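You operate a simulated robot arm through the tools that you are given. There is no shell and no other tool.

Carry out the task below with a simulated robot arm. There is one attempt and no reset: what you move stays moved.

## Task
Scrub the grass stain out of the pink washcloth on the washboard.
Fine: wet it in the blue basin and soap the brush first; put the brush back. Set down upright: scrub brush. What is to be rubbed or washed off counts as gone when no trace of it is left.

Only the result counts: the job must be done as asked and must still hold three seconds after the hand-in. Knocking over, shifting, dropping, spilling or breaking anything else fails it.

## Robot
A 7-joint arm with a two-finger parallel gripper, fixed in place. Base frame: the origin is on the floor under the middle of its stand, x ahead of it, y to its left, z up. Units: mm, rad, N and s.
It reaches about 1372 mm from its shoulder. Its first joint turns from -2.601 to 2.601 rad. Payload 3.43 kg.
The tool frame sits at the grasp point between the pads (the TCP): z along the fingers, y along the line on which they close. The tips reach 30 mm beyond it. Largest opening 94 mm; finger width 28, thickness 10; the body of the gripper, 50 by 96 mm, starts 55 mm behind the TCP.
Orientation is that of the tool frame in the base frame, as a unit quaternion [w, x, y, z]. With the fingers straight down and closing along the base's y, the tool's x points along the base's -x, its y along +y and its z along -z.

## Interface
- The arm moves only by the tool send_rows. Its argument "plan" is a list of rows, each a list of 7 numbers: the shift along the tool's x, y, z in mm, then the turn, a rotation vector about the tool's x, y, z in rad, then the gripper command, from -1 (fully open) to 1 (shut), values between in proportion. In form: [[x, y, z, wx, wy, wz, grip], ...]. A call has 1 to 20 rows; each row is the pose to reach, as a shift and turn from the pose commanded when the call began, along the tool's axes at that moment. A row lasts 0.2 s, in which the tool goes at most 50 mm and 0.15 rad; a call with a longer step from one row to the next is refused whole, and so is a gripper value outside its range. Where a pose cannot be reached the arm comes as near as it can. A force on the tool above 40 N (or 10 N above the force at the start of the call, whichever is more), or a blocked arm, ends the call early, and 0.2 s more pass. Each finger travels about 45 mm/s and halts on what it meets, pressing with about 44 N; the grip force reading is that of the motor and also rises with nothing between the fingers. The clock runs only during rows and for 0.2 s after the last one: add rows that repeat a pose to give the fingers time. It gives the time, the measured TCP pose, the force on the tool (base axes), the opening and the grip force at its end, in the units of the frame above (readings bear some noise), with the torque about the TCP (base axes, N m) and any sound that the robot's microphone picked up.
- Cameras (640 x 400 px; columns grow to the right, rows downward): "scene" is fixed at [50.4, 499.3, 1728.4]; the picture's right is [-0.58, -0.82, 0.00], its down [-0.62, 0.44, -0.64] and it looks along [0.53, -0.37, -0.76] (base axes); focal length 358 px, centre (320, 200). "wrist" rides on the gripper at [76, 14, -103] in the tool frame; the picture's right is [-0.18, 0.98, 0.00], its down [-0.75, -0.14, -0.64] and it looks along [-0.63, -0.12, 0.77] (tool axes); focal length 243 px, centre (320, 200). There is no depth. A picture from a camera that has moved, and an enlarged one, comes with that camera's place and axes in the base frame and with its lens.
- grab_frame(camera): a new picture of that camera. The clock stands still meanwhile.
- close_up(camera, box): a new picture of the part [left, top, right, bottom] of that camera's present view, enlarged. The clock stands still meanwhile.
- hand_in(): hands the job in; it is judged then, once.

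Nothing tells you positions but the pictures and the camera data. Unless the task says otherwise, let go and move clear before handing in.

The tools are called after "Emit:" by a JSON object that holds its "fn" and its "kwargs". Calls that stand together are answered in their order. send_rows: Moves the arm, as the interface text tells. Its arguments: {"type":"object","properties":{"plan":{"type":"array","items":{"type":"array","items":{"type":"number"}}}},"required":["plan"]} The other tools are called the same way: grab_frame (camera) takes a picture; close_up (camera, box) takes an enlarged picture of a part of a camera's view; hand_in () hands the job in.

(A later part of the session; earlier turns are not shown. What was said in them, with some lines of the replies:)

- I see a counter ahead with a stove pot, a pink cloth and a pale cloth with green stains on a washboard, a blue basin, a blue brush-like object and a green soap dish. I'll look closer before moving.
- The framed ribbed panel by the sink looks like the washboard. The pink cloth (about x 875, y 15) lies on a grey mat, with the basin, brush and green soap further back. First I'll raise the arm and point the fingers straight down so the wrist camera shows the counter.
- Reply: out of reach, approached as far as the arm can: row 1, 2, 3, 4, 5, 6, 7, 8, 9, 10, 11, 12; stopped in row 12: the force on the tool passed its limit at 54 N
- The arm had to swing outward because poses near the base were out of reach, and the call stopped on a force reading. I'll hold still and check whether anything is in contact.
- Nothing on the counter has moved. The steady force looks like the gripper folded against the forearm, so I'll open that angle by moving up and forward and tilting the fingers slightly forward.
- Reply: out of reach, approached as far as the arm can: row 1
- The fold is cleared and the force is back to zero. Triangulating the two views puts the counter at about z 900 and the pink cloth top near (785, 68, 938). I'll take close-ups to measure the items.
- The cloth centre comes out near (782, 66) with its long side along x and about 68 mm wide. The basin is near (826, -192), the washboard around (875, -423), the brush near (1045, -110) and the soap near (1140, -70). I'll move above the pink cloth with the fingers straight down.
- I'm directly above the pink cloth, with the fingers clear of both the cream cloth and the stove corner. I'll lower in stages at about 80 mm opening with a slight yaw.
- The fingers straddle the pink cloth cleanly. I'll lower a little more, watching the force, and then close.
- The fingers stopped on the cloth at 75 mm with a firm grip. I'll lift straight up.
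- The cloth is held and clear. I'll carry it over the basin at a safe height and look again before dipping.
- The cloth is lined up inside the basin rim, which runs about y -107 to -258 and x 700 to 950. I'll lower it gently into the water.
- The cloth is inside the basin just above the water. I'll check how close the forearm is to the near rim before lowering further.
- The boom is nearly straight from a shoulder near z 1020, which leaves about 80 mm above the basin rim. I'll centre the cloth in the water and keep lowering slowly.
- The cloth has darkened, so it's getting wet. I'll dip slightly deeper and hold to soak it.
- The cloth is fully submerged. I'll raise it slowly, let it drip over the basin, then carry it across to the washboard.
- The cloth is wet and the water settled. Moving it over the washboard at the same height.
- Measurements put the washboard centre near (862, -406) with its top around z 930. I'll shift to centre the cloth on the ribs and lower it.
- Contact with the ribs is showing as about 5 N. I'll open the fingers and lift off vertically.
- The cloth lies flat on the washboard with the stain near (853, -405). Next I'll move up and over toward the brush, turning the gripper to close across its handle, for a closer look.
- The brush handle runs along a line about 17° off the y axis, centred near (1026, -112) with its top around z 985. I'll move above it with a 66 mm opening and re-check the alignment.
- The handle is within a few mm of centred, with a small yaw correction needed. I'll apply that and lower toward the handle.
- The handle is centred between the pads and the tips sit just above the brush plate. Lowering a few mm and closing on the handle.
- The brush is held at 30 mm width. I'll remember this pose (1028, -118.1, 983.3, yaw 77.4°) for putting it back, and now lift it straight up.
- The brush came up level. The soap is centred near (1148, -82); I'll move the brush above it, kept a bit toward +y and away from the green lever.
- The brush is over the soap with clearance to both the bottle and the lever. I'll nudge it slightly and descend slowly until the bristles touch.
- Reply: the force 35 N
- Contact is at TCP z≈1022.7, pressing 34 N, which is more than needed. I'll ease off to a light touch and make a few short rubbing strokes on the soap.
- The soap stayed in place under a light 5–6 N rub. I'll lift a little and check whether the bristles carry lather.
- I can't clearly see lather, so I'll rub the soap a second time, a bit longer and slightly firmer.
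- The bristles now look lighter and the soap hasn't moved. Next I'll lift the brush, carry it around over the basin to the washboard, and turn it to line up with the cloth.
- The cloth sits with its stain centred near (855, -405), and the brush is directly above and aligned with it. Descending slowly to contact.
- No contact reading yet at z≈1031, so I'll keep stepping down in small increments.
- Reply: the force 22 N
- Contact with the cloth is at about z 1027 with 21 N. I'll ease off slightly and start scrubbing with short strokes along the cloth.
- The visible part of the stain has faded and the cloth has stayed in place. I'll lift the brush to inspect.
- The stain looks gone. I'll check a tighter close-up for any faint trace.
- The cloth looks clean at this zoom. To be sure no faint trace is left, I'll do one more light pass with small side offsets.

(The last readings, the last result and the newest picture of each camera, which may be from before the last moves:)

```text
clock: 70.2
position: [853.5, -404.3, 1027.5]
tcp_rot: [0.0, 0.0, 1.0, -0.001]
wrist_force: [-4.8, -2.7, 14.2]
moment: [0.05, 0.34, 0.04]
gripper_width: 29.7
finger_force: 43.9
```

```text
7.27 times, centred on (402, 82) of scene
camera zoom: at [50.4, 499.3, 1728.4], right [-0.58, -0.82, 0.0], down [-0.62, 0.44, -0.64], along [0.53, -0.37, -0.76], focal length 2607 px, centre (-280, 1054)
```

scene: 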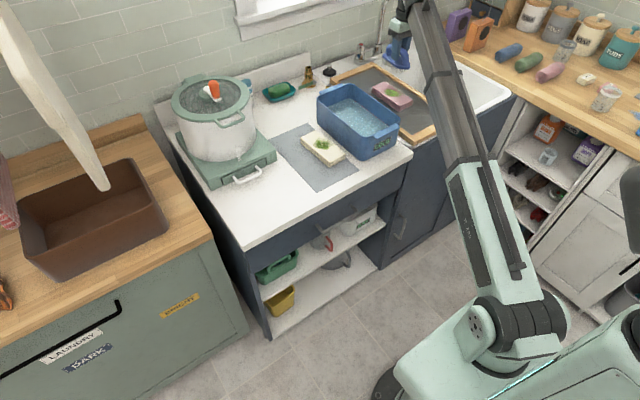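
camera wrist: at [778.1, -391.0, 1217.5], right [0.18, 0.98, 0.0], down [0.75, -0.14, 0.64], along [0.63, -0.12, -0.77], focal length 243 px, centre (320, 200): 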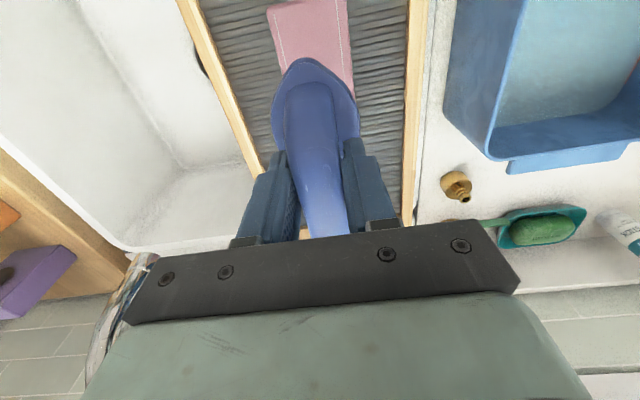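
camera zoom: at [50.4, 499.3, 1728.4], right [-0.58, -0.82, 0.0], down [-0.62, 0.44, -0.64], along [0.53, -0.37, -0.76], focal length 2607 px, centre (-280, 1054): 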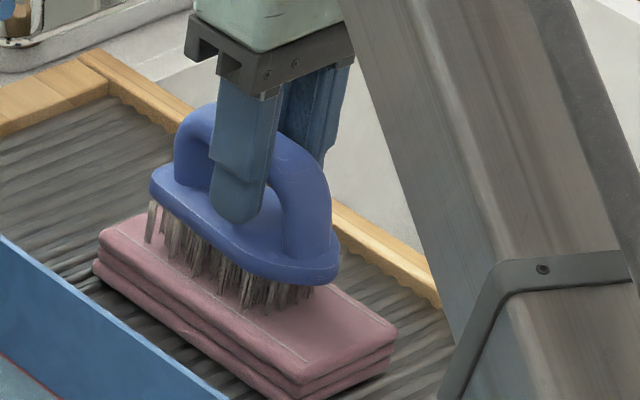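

Scrubbing is done and the cloth hasn't shifted. I'll lift off and carry the brush back above its original spot, turning it to the recorded yaw.

Emit:
{"fn": "send_rows", "kwargs": {"plan": [[0, 0, -30, 0, 0, 0, 1], [0, 0, -65, 0, 0, 0, 1], [0, 0, -100, 0, 0, -0.08, 1], [-18, 36.4, -100, 0, 0, -0.215, 1], [-36, 72.8, -100, 0, 0, -0.35, 1], [-54, 109.3, -100, 0, 0, -0.485, 1], [-72, 145.7, -100, 0, 0, -0.62, 1], [-90, 182, -100, 0, 0, -0.755, 1], [-108, 218.6, -100, 0, 0, -0.89, 1], [-126.5, 255, -100, 0, 0, -1.025, 1], [-150, 271, -100, 0, 0, -1.16, 1], [-174.5, 287, -100, 0, 0, -1.29, 1], [-174.5, 287, -100, 0, 0, -1.351, 1], [-174.5, 287, -100, 0, 0, -1.351, 1], [-174.5, 287, -100, 0, 0, -1.351, 1]]}}

Emit:
{"fn": "grab_frame", "kwargs": {"camera": "wrist"}}

Emit:
{"fn": "close_up", "kwargs": {"camera": "scene", "box": [250, 30, 350, 125]}}

Emit:
{"fn": "close_up", "kwargs": {"camera": "scene", "box": [370, 70, 440, 120]}}

```text
clock: 73.4
position: [1027.3, -116.6, 1126.8]
tcp_rot: [-0.001, -0.626, 0.78, 0.0]
wrist_force: [-0.1, -0.5, -0.8]
moment: [-0.01, 0.02, 0.0]
gripper_width: 29.7
finger_force: 43.9
```

```text
taken
camera wrist: at [996.8, -187.4, 1228.9], right [-0.92, 0.39, 0.0], down [0.3, 0.71, 0.64], along [0.25, 0.59, -0.77], focal length 243 px, centre (320, 200)
```

wrist: 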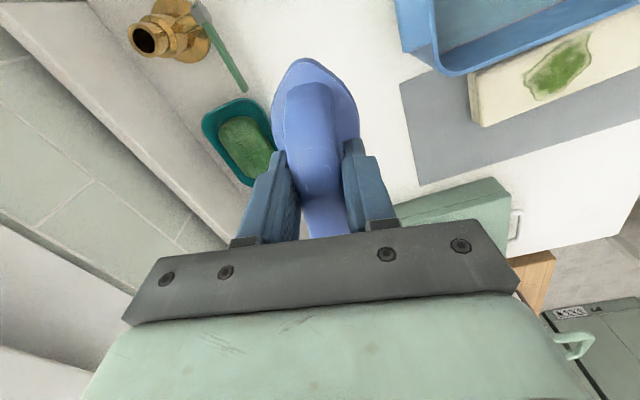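

```text
4.21 times, centred on (300, 78) of scene
camera zoom: at [50.4, 499.3, 1728.4], right [-0.58, -0.82, 0.0], down [-0.62, 0.44, -0.64], along [0.53, -0.37, -0.76], focal length 1510 px, centre (404, 716)
```

zoom: 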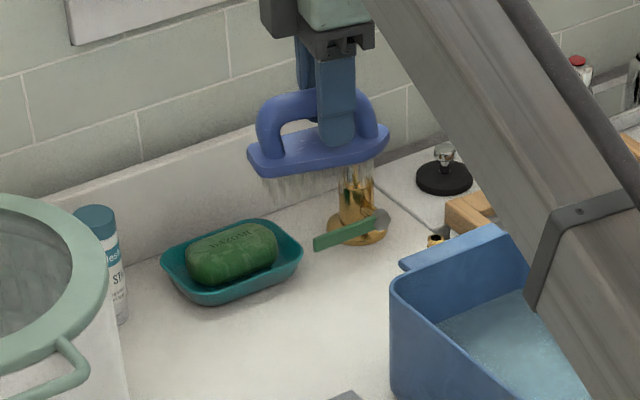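

```text
8.00 times, centred on (405, 95) of scene
camera zoom: at [50.4, 499.3, 1728.4], right [-0.58, -0.82, 0.0], down [-0.62, 0.44, -0.64], along [0.53, -0.37, -0.76], focal length 2868 px, centre (-360, 1040)
```

zoom: 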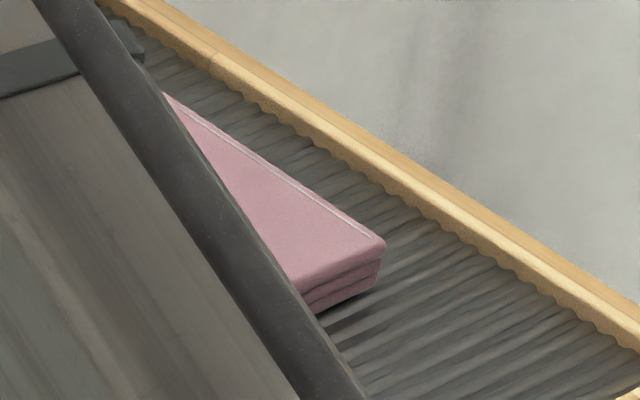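

The brush is back above its spot with the right orientation. Lowering it straight down toward the counter.

Emit:
{"fn": "send_rows", "kwargs": {"plan": [[0, 0, 25, 0, 0, 0, 1], [0, 0, 55, 0, 0, 0, 1], [0, 0, 85, 0, 0, 0, 1], [0, 0, 108, 0, 0, 0, 1], [0, 0, 122, 0, 0, 0, 1], [0, 0, 132, 0, 0, 0, 1], [0, 0, 132, 0, 0, 0, 1]]}}

Emit:
{"fn": "close_up", "kwargs": {"camera": "scene", "box": [270, 70, 330, 120]}}

```text
clock: 75.0
position: [1028.6, -116.4, 994.6]
tcp_rot: [0.0, -0.625, 0.78, 0.0]
wrist_force: [-0.3, 0.1, -1.2]
moment: [-0.02, -0.03, 0.04]
gripper_width: 29.8
finger_force: 44.7
```

```text
8.00 times, centred on (300, 95) of scene
camera zoom: at [50.4, 499.3, 1728.4], right [-0.58, -0.82, 0.0], down [-0.62, 0.44, -0.64], along [0.53, -0.37, -0.76], focal length 2868 px, centre (480, 1040)
```

zoom: 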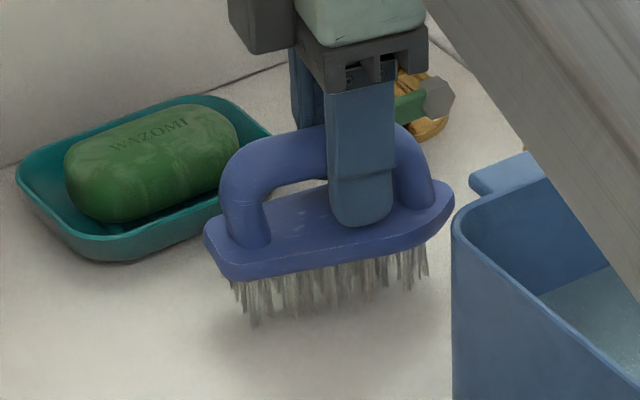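

Emit:
{"fn": "send_rows", "kwargs": {"plan": [[0.7, 0, 2.5, 0, 0, 0, 1], [1.2, 0, 5, 0, 0, 0, 1], [1.2, 0, 7.5, 0, 0, 0, 1], [1.2, 0, 7.5, 0, 0, 0, 1]]}}

```text
clock: 76.0
position: [1026.2, -118.7, 986.1]
tcp_rot: [-0.001, -0.625, 0.78, -0.001]
wrist_force: [0.4, 0.4, -2.4]
moment: [0.0, -0.04, -0.01]
gripper_width: 29.5
finger_force: 43.7
```

Emit:
{"fn": "send_rows", "kwargs": {"plan": [[0, 0, 1, 0, 0, 0, 1], [0, 0, 2, 0, 0, 0, 1], [0, 0, 2, 0, 0, 0, 1]]}}

Emit:
{"fn": "close_up", "kwargs": {"camera": "scene", "box": [270, 70, 330, 120]}}

```text
clock: 76.8
position: [1027.0, -119.1, 984.2]
tcp_rot: [0.0, -0.626, 0.78, 0.0]
wrist_force: [-0.4, -0.1, -1.3]
moment: [-0.04, -0.01, -0.01]
gripper_width: 29.8
finger_force: 43.9
```

```text
8.00 times, centred on (300, 95) of scene
camera zoom: at [50.4, 499.3, 1728.4], right [-0.58, -0.82, 0.0], down [-0.62, 0.44, -0.64], along [0.53, -0.37, -0.76], focal length 2868 px, centre (480, 1040)
```

zoom: 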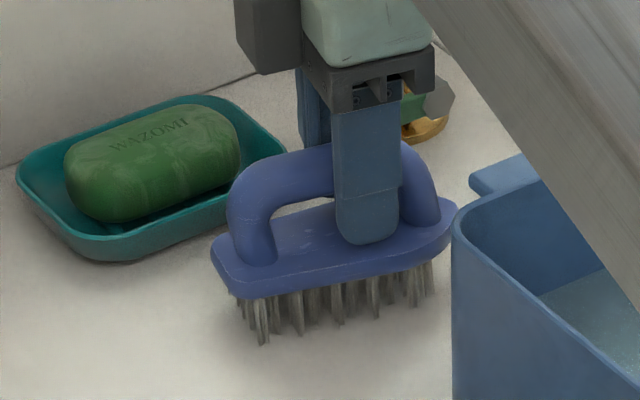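

Emit:
{"fn": "send_rows", "kwargs": {"plan": [[-0.8, 0, 0.7, 0, 0, 0, 1], [-0.8, 0, 1.2, 0, 0, 0, 1], [-0.8, 0, 1.2, 0, 0, 0, 1]]}}

```text
clock: 77.6
position: [1028.5, -118.7, 983.3]
tcp_rot: [-0.001, -0.626, 0.78, 0.0]
wrist_force: [0.1, -0.2, -1.3]
moment: [-0.04, 0.03, 0.0]
gripper_width: 29.3
finger_force: 44.3
```

Emit:
{"fn": "send_rows", "kwargs": {"plan": [[0, 0, 0.7, 0, 0, 0, 1], [0, 0, 1.2, 0, 0, 0, 1], [0, 0, 1.2, 0, 0, 0, 1]]}}

```text
clock: 78.4
position: [1027.3, -118.9, 983.8]
tcp_rot: [-0.001, -0.626, 0.78, -0.001]
wrist_force: [0.7, -1.7, 3.5]
moment: [0.26, -0.03, -0.05]
gripper_width: 29.7
finger_force: 44.1
```

The bristles are touching the counter at the original height. I'll open the fingers to the same width as before and rise straight up.

Emit:
{"fn": "send_rows", "kwargs": {"plan": [[0, 0, 0, 0, 0, 0, 0.36], [0, 0, 0, 0, 0, 0, 0.3], [0, 0, 0, 0, 0, 0, 0.1], [0, 0, 0, 0, 0, 0, -0.15], [0, 0, 0, 0, 0, 0, -0.4], [0, 0, 0, 0, 0, 0, -0.4], [0, 0, 0, 0, 0, 0, -0.4], [0, 0, -8, 0, 0, 0, -0.4], [0, 0, -25, 0, 0, 0, -0.4], [0, 0, -50, 0, 0, 0, -0.4], [0, 0, -90, 0, 0, 0, -0.4], [0, 0, -130, 0, 0, 0, -0.4], [0, 0, -130, 0, 0, 0, -0.4]]}}

Emit:
{"fn": "close_up", "kwargs": {"camera": "scene", "box": [250, 60, 350, 120]}}

Emit:
{"fn": "grab_frame", "kwargs": {"camera": "wrist"}}

```text
clock: 81.2
position: [1027.0, -118.8, 1110.2]
tcp_rot: [0.0, -0.625, 0.78, 0.0]
wrist_force: [-0.9, -0.5, -0.3]
moment: [-0.01, -0.01, 0.0]
gripper_width: 65.9
finger_force: 0.0
```

```text
6.40 times, centred on (300, 90) of scene
camera zoom: at [50.4, 499.3, 1728.4], right [-0.58, -0.82, 0.0], down [-0.62, 0.44, -0.64], along [0.53, -0.37, -0.76], focal length 2294 px, centre (448, 904)
```

zoom: 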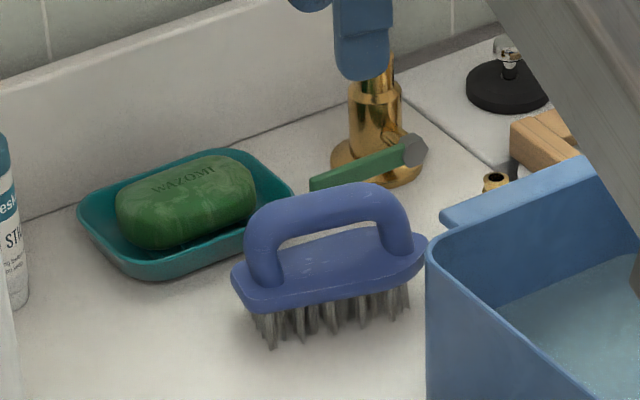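

```text
taken
camera wrist: at [997.5, -190.4, 1212.6], right [-0.92, 0.39, 0.0], down [0.3, 0.71, 0.64], along [0.25, 0.59, -0.77], focal length 243 px, centre (320, 200)
```

wrist: 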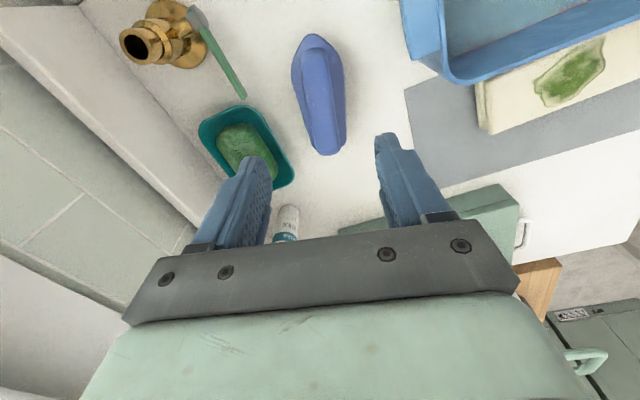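

The brush stands upright exactly where it was, and the soap and dish are unchanged. I'll move the arm clear and take a last look at the cloth.

Emit:
{"fn": "send_rows", "kwargs": {"plan": [[0, 0, -40, 0, 0, 0.1, -0.4], [-7, 36, -40, 0, 0, 0.235, -0.4], [-14, 72, -40, 0, 0, 0.37, -0.4], [-21, 108, -40, 0, 0, 0.505, -0.4], [-28, 144, -40, 0, 0, 0.64, -0.4], [-36, 180, -40, 0, 0, 0.775, -0.4], [-43, 216, -40, 0, 0, 0.91, -0.4], [-50, 252, -40, 0, 0, 1.045, -0.4], [-57.5, 286.6, -40, 0, 0, 1.18, -0.4], [-57.5, 286.6, -40, 0, 0, 1.315, -0.4], [-57.5, 286.6, -40, 0, 0, 1.351, -0.4], [-57.5, 286.6, -40, 0, 0, 1.351, -0.4]]}}

Emit:
{"fn": "grab_frame", "kwargs": {"camera": "scene"}}

Emit:
{"fn": "close_up", "kwargs": {"camera": "scene", "box": [370, 70, 440, 120]}}

Emit:
{"fn": "grab_frame", "kwargs": {"camera": "wrist"}}

```text
clock: 82.9
position: [818.1, -26.3, 1149.1]
tcp_rot: [0.004, -0.202, 0.979, -0.002]
wrist_force: [3.9, 4.6, -5.6]
moment: [-0.39, 0.02, -0.25]
gripper_width: 65.9
finger_force: 0.0
stopped in row 8: the force on the tool passed its limit at 68 N (the readings are from after the stop); the commanded pose is now the measured one
```

```text
taken
```

scene: 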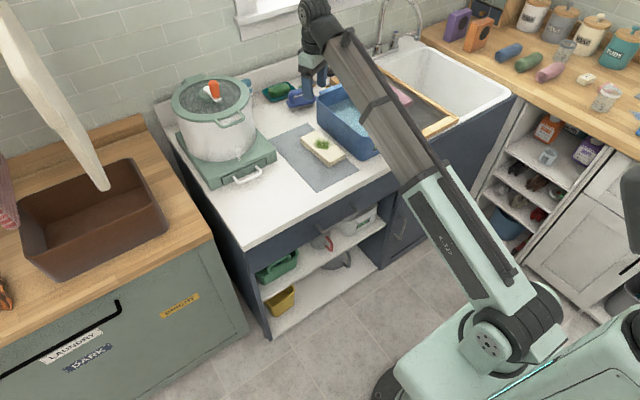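

```text
8.00 times, centred on (405, 95) of scene
camera zoom: at [50.4, 499.3, 1728.4], right [-0.58, -0.82, 0.0], down [-0.62, 0.44, -0.64], along [0.53, -0.37, -0.76], focal length 2868 px, centre (-360, 1040)
```

zoom: 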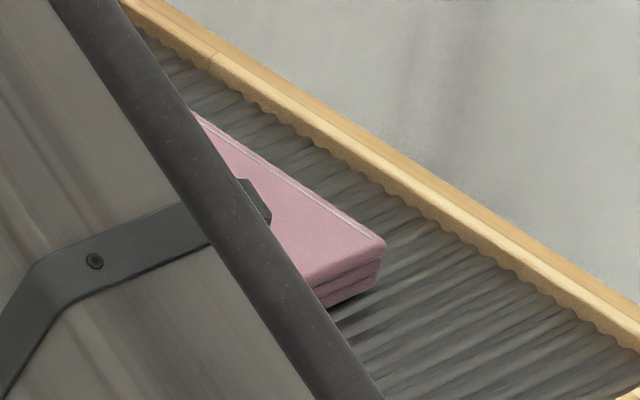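

```text
taken
camera wrist: at [741.7, -42.8, 1249.9], right [-0.22, 0.98, 0.0], down [0.74, 0.17, 0.65], along [0.63, 0.14, -0.76], focal length 243 px, centre (320, 200)
```

wrist: 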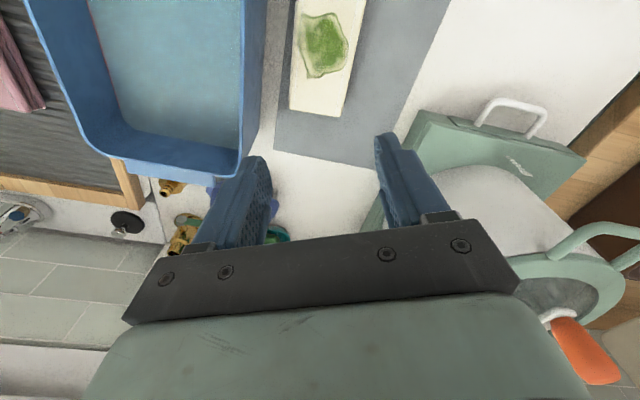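

The retreat stopped on a force spike in mid-air, so I'll hold still, read the force again and check whether anything was touched.

Emit:
{"fn": "send_rows", "kwargs": {"plan": [[0, 0, 0, 0, 0, 0, -0.4], [0, 0, 0, 0, 0, 0, -0.4]]}}

Emit:
{"fn": "close_up", "kwargs": {"camera": "scene", "box": [240, 0, 400, 140]}}

Emit:
{"fn": "close_up", "kwargs": {"camera": "scene", "box": [150, 60, 290, 200]}}

```text
clock: 83.5
position: [817.6, -25.7, 1148.6]
tcp_rot: [0.005, -0.203, 0.979, -0.002]
wrist_force: [3.1, 0.0, -8.5]
moment: [-0.05, -0.19, -0.05]
gripper_width: 65.9
finger_force: 0.0
```

```text
2.86 times, centred on (320, 70) of scene
camera zoom: at [50.4, 499.3, 1728.4], right [-0.58, -0.82, 0.0], down [-0.62, 0.44, -0.64], along [0.53, -0.37, -0.76], focal length 1024 px, centre (320, 571)
```

zoom: 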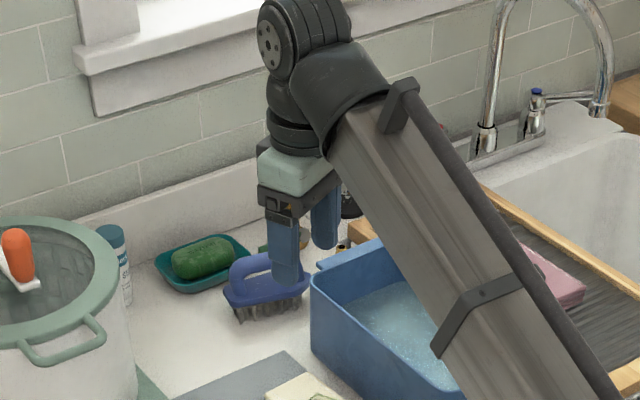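

```text
2.86 times, centred on (220, 130) of scene
camera zoom: at [50.4, 499.3, 1728.4], right [-0.58, -0.82, 0.0], down [-0.62, 0.44, -0.64], along [0.53, -0.37, -0.76], focal length 1024 px, centre (606, 400)
```

zoom: 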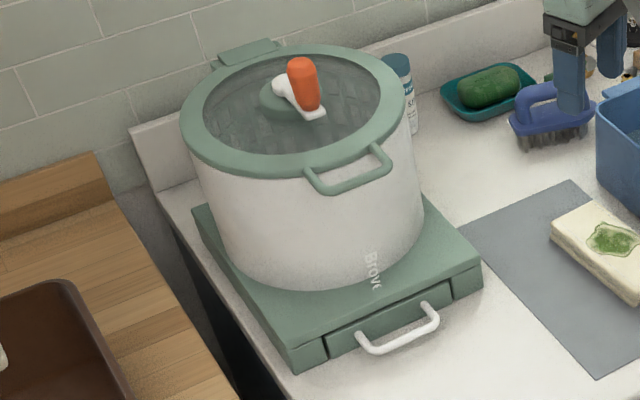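

The force matches the earlier pattern of the wrist unit folding against the boom, and nothing on the counter has moved. I'll lower the tool to relieve it, in the clear space above the mat.

Emit:
{"fn": "send_rows", "kwargs": {"plan": [[0, 0, 10, 0, 0, 0, -0.4], [0, 0, 25, 0, 0, 0, -0.4], [0, 0, 40, 0, 0, 0, -0.4], [0, 0, 55, 0, 0, 0, -0.4], [0, 0, 65, 0, 0, 0, -0.4], [0, 0, 65, 0, 0, 0, -0.4]]}}

```text
clock: 84.9
position: [816.6, -23.7, 1083.8]
tcp_rot: [0.004, -0.202, 0.979, -0.002]
wrist_force: [0.5, 0.8, 0.5]
moment: [0.02, -0.01, 0.0]
gripper_width: 65.9
finger_force: 0.0
```

Emit:
{"fn": "send_rows", "kwargs": {"plan": [[-2, 18, 0, 0, 0, 0, -0.4], [-5, 36, 0, 0, 0, 0, -0.4], [-7, 54, 0, 0, 0, 0, -0.4], [-9.3, 72, 0, 0, 0, 0, -0.4], [-9.3, 72, 0, 0, 0, 0, -0.4]]}}

Emit:
{"fn": "grab_frame", "kwargs": {"camera": "scene"}}

Emit:
{"fn": "close_up", "kwargs": {"camera": "scene", "box": [370, 70, 440, 120]}}

Emit:
{"fn": "close_up", "kwargs": {"camera": "scene", "box": [240, 60, 420, 200]}}

```text
clock: 86.1
position: [798.3, 44.3, 1082.1]
tcp_rot: [0.003, -0.202, 0.979, -0.001]
wrist_force: [1.0, -0.4, 0.5]
moment: [-0.03, -0.01, -0.01]
gripper_width: 65.6
finger_force: 0.0
```

```text
taken
```

scene: 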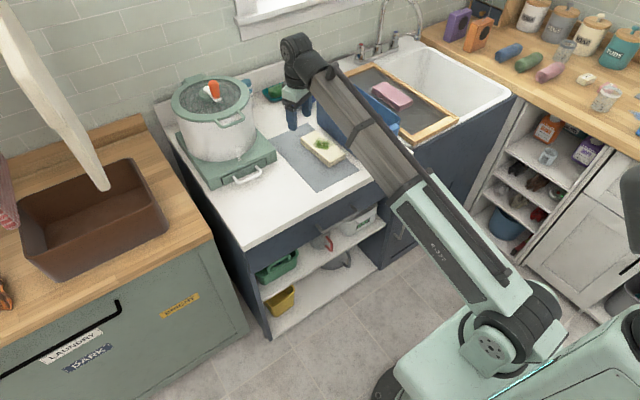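

```text
8.00 times, centred on (405, 95) of scene
camera zoom: at [50.4, 499.3, 1728.4], right [-0.58, -0.82, 0.0], down [-0.62, 0.44, -0.64], along [0.53, -0.37, -0.76], focal length 2868 px, centre (-360, 1040)
```

zoom: 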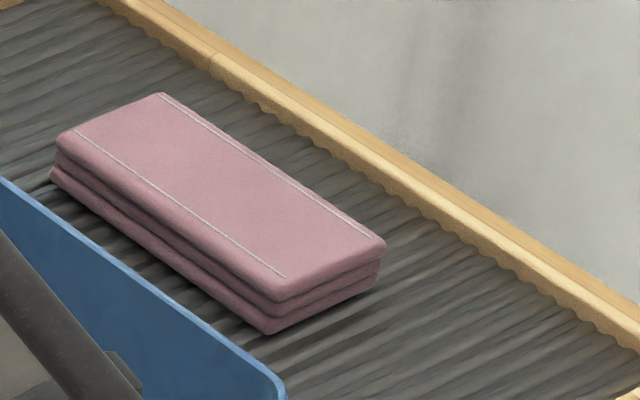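

```text
2.86 times, centred on (330, 130) of scene
camera zoom: at [50.4, 499.3, 1728.4], right [-0.58, -0.82, 0.0], down [-0.62, 0.44, -0.64], along [0.53, -0.37, -0.76], focal length 1024 px, centre (291, 400)
```

zoom: 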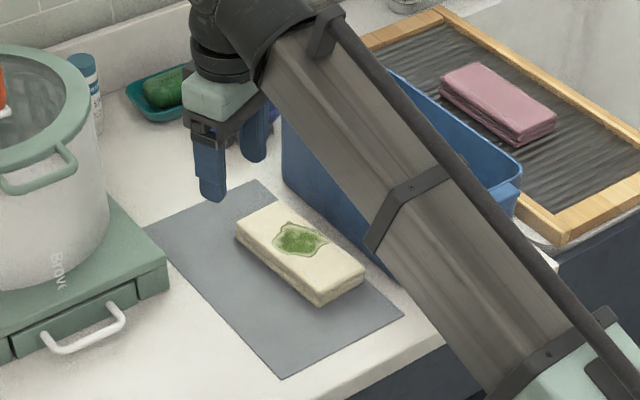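

The pink cloth lies clean on the washboard. The brush is back upright in its place, the cream cloth, basin, soap and stove look unmoved, and the gripper is empty and clear, so I'm handing in.

Emit:
{"fn": "hand_in", "kwargs": {}}

```text
The job is handed in.
```

The grass stain is out of the pink washcloth; close-up pictures show no trace of it. I've handed the job in.

- **Cloth:** I dipped it fully in the blue basin, then laid it on the wood-framed washboard and scrubbed it there. It is still lying on the washboard.
- **Brush:** I rubbed the bristles on the green soap twice before scrubbing. I couldn't clearly see lather on them, but the stain came off. The brush is back upright in its original spot.
- **Everything else:** the cream cloth, basin, soap dish and stove look unmoved in the pictures.

The arm stopped twice on a force reading, once at the start and once while backing away at the end. Both times its wrist seems to have folded against its own boom, and I saw nothing on the counter move. The gripper is empty and clear of the counter.
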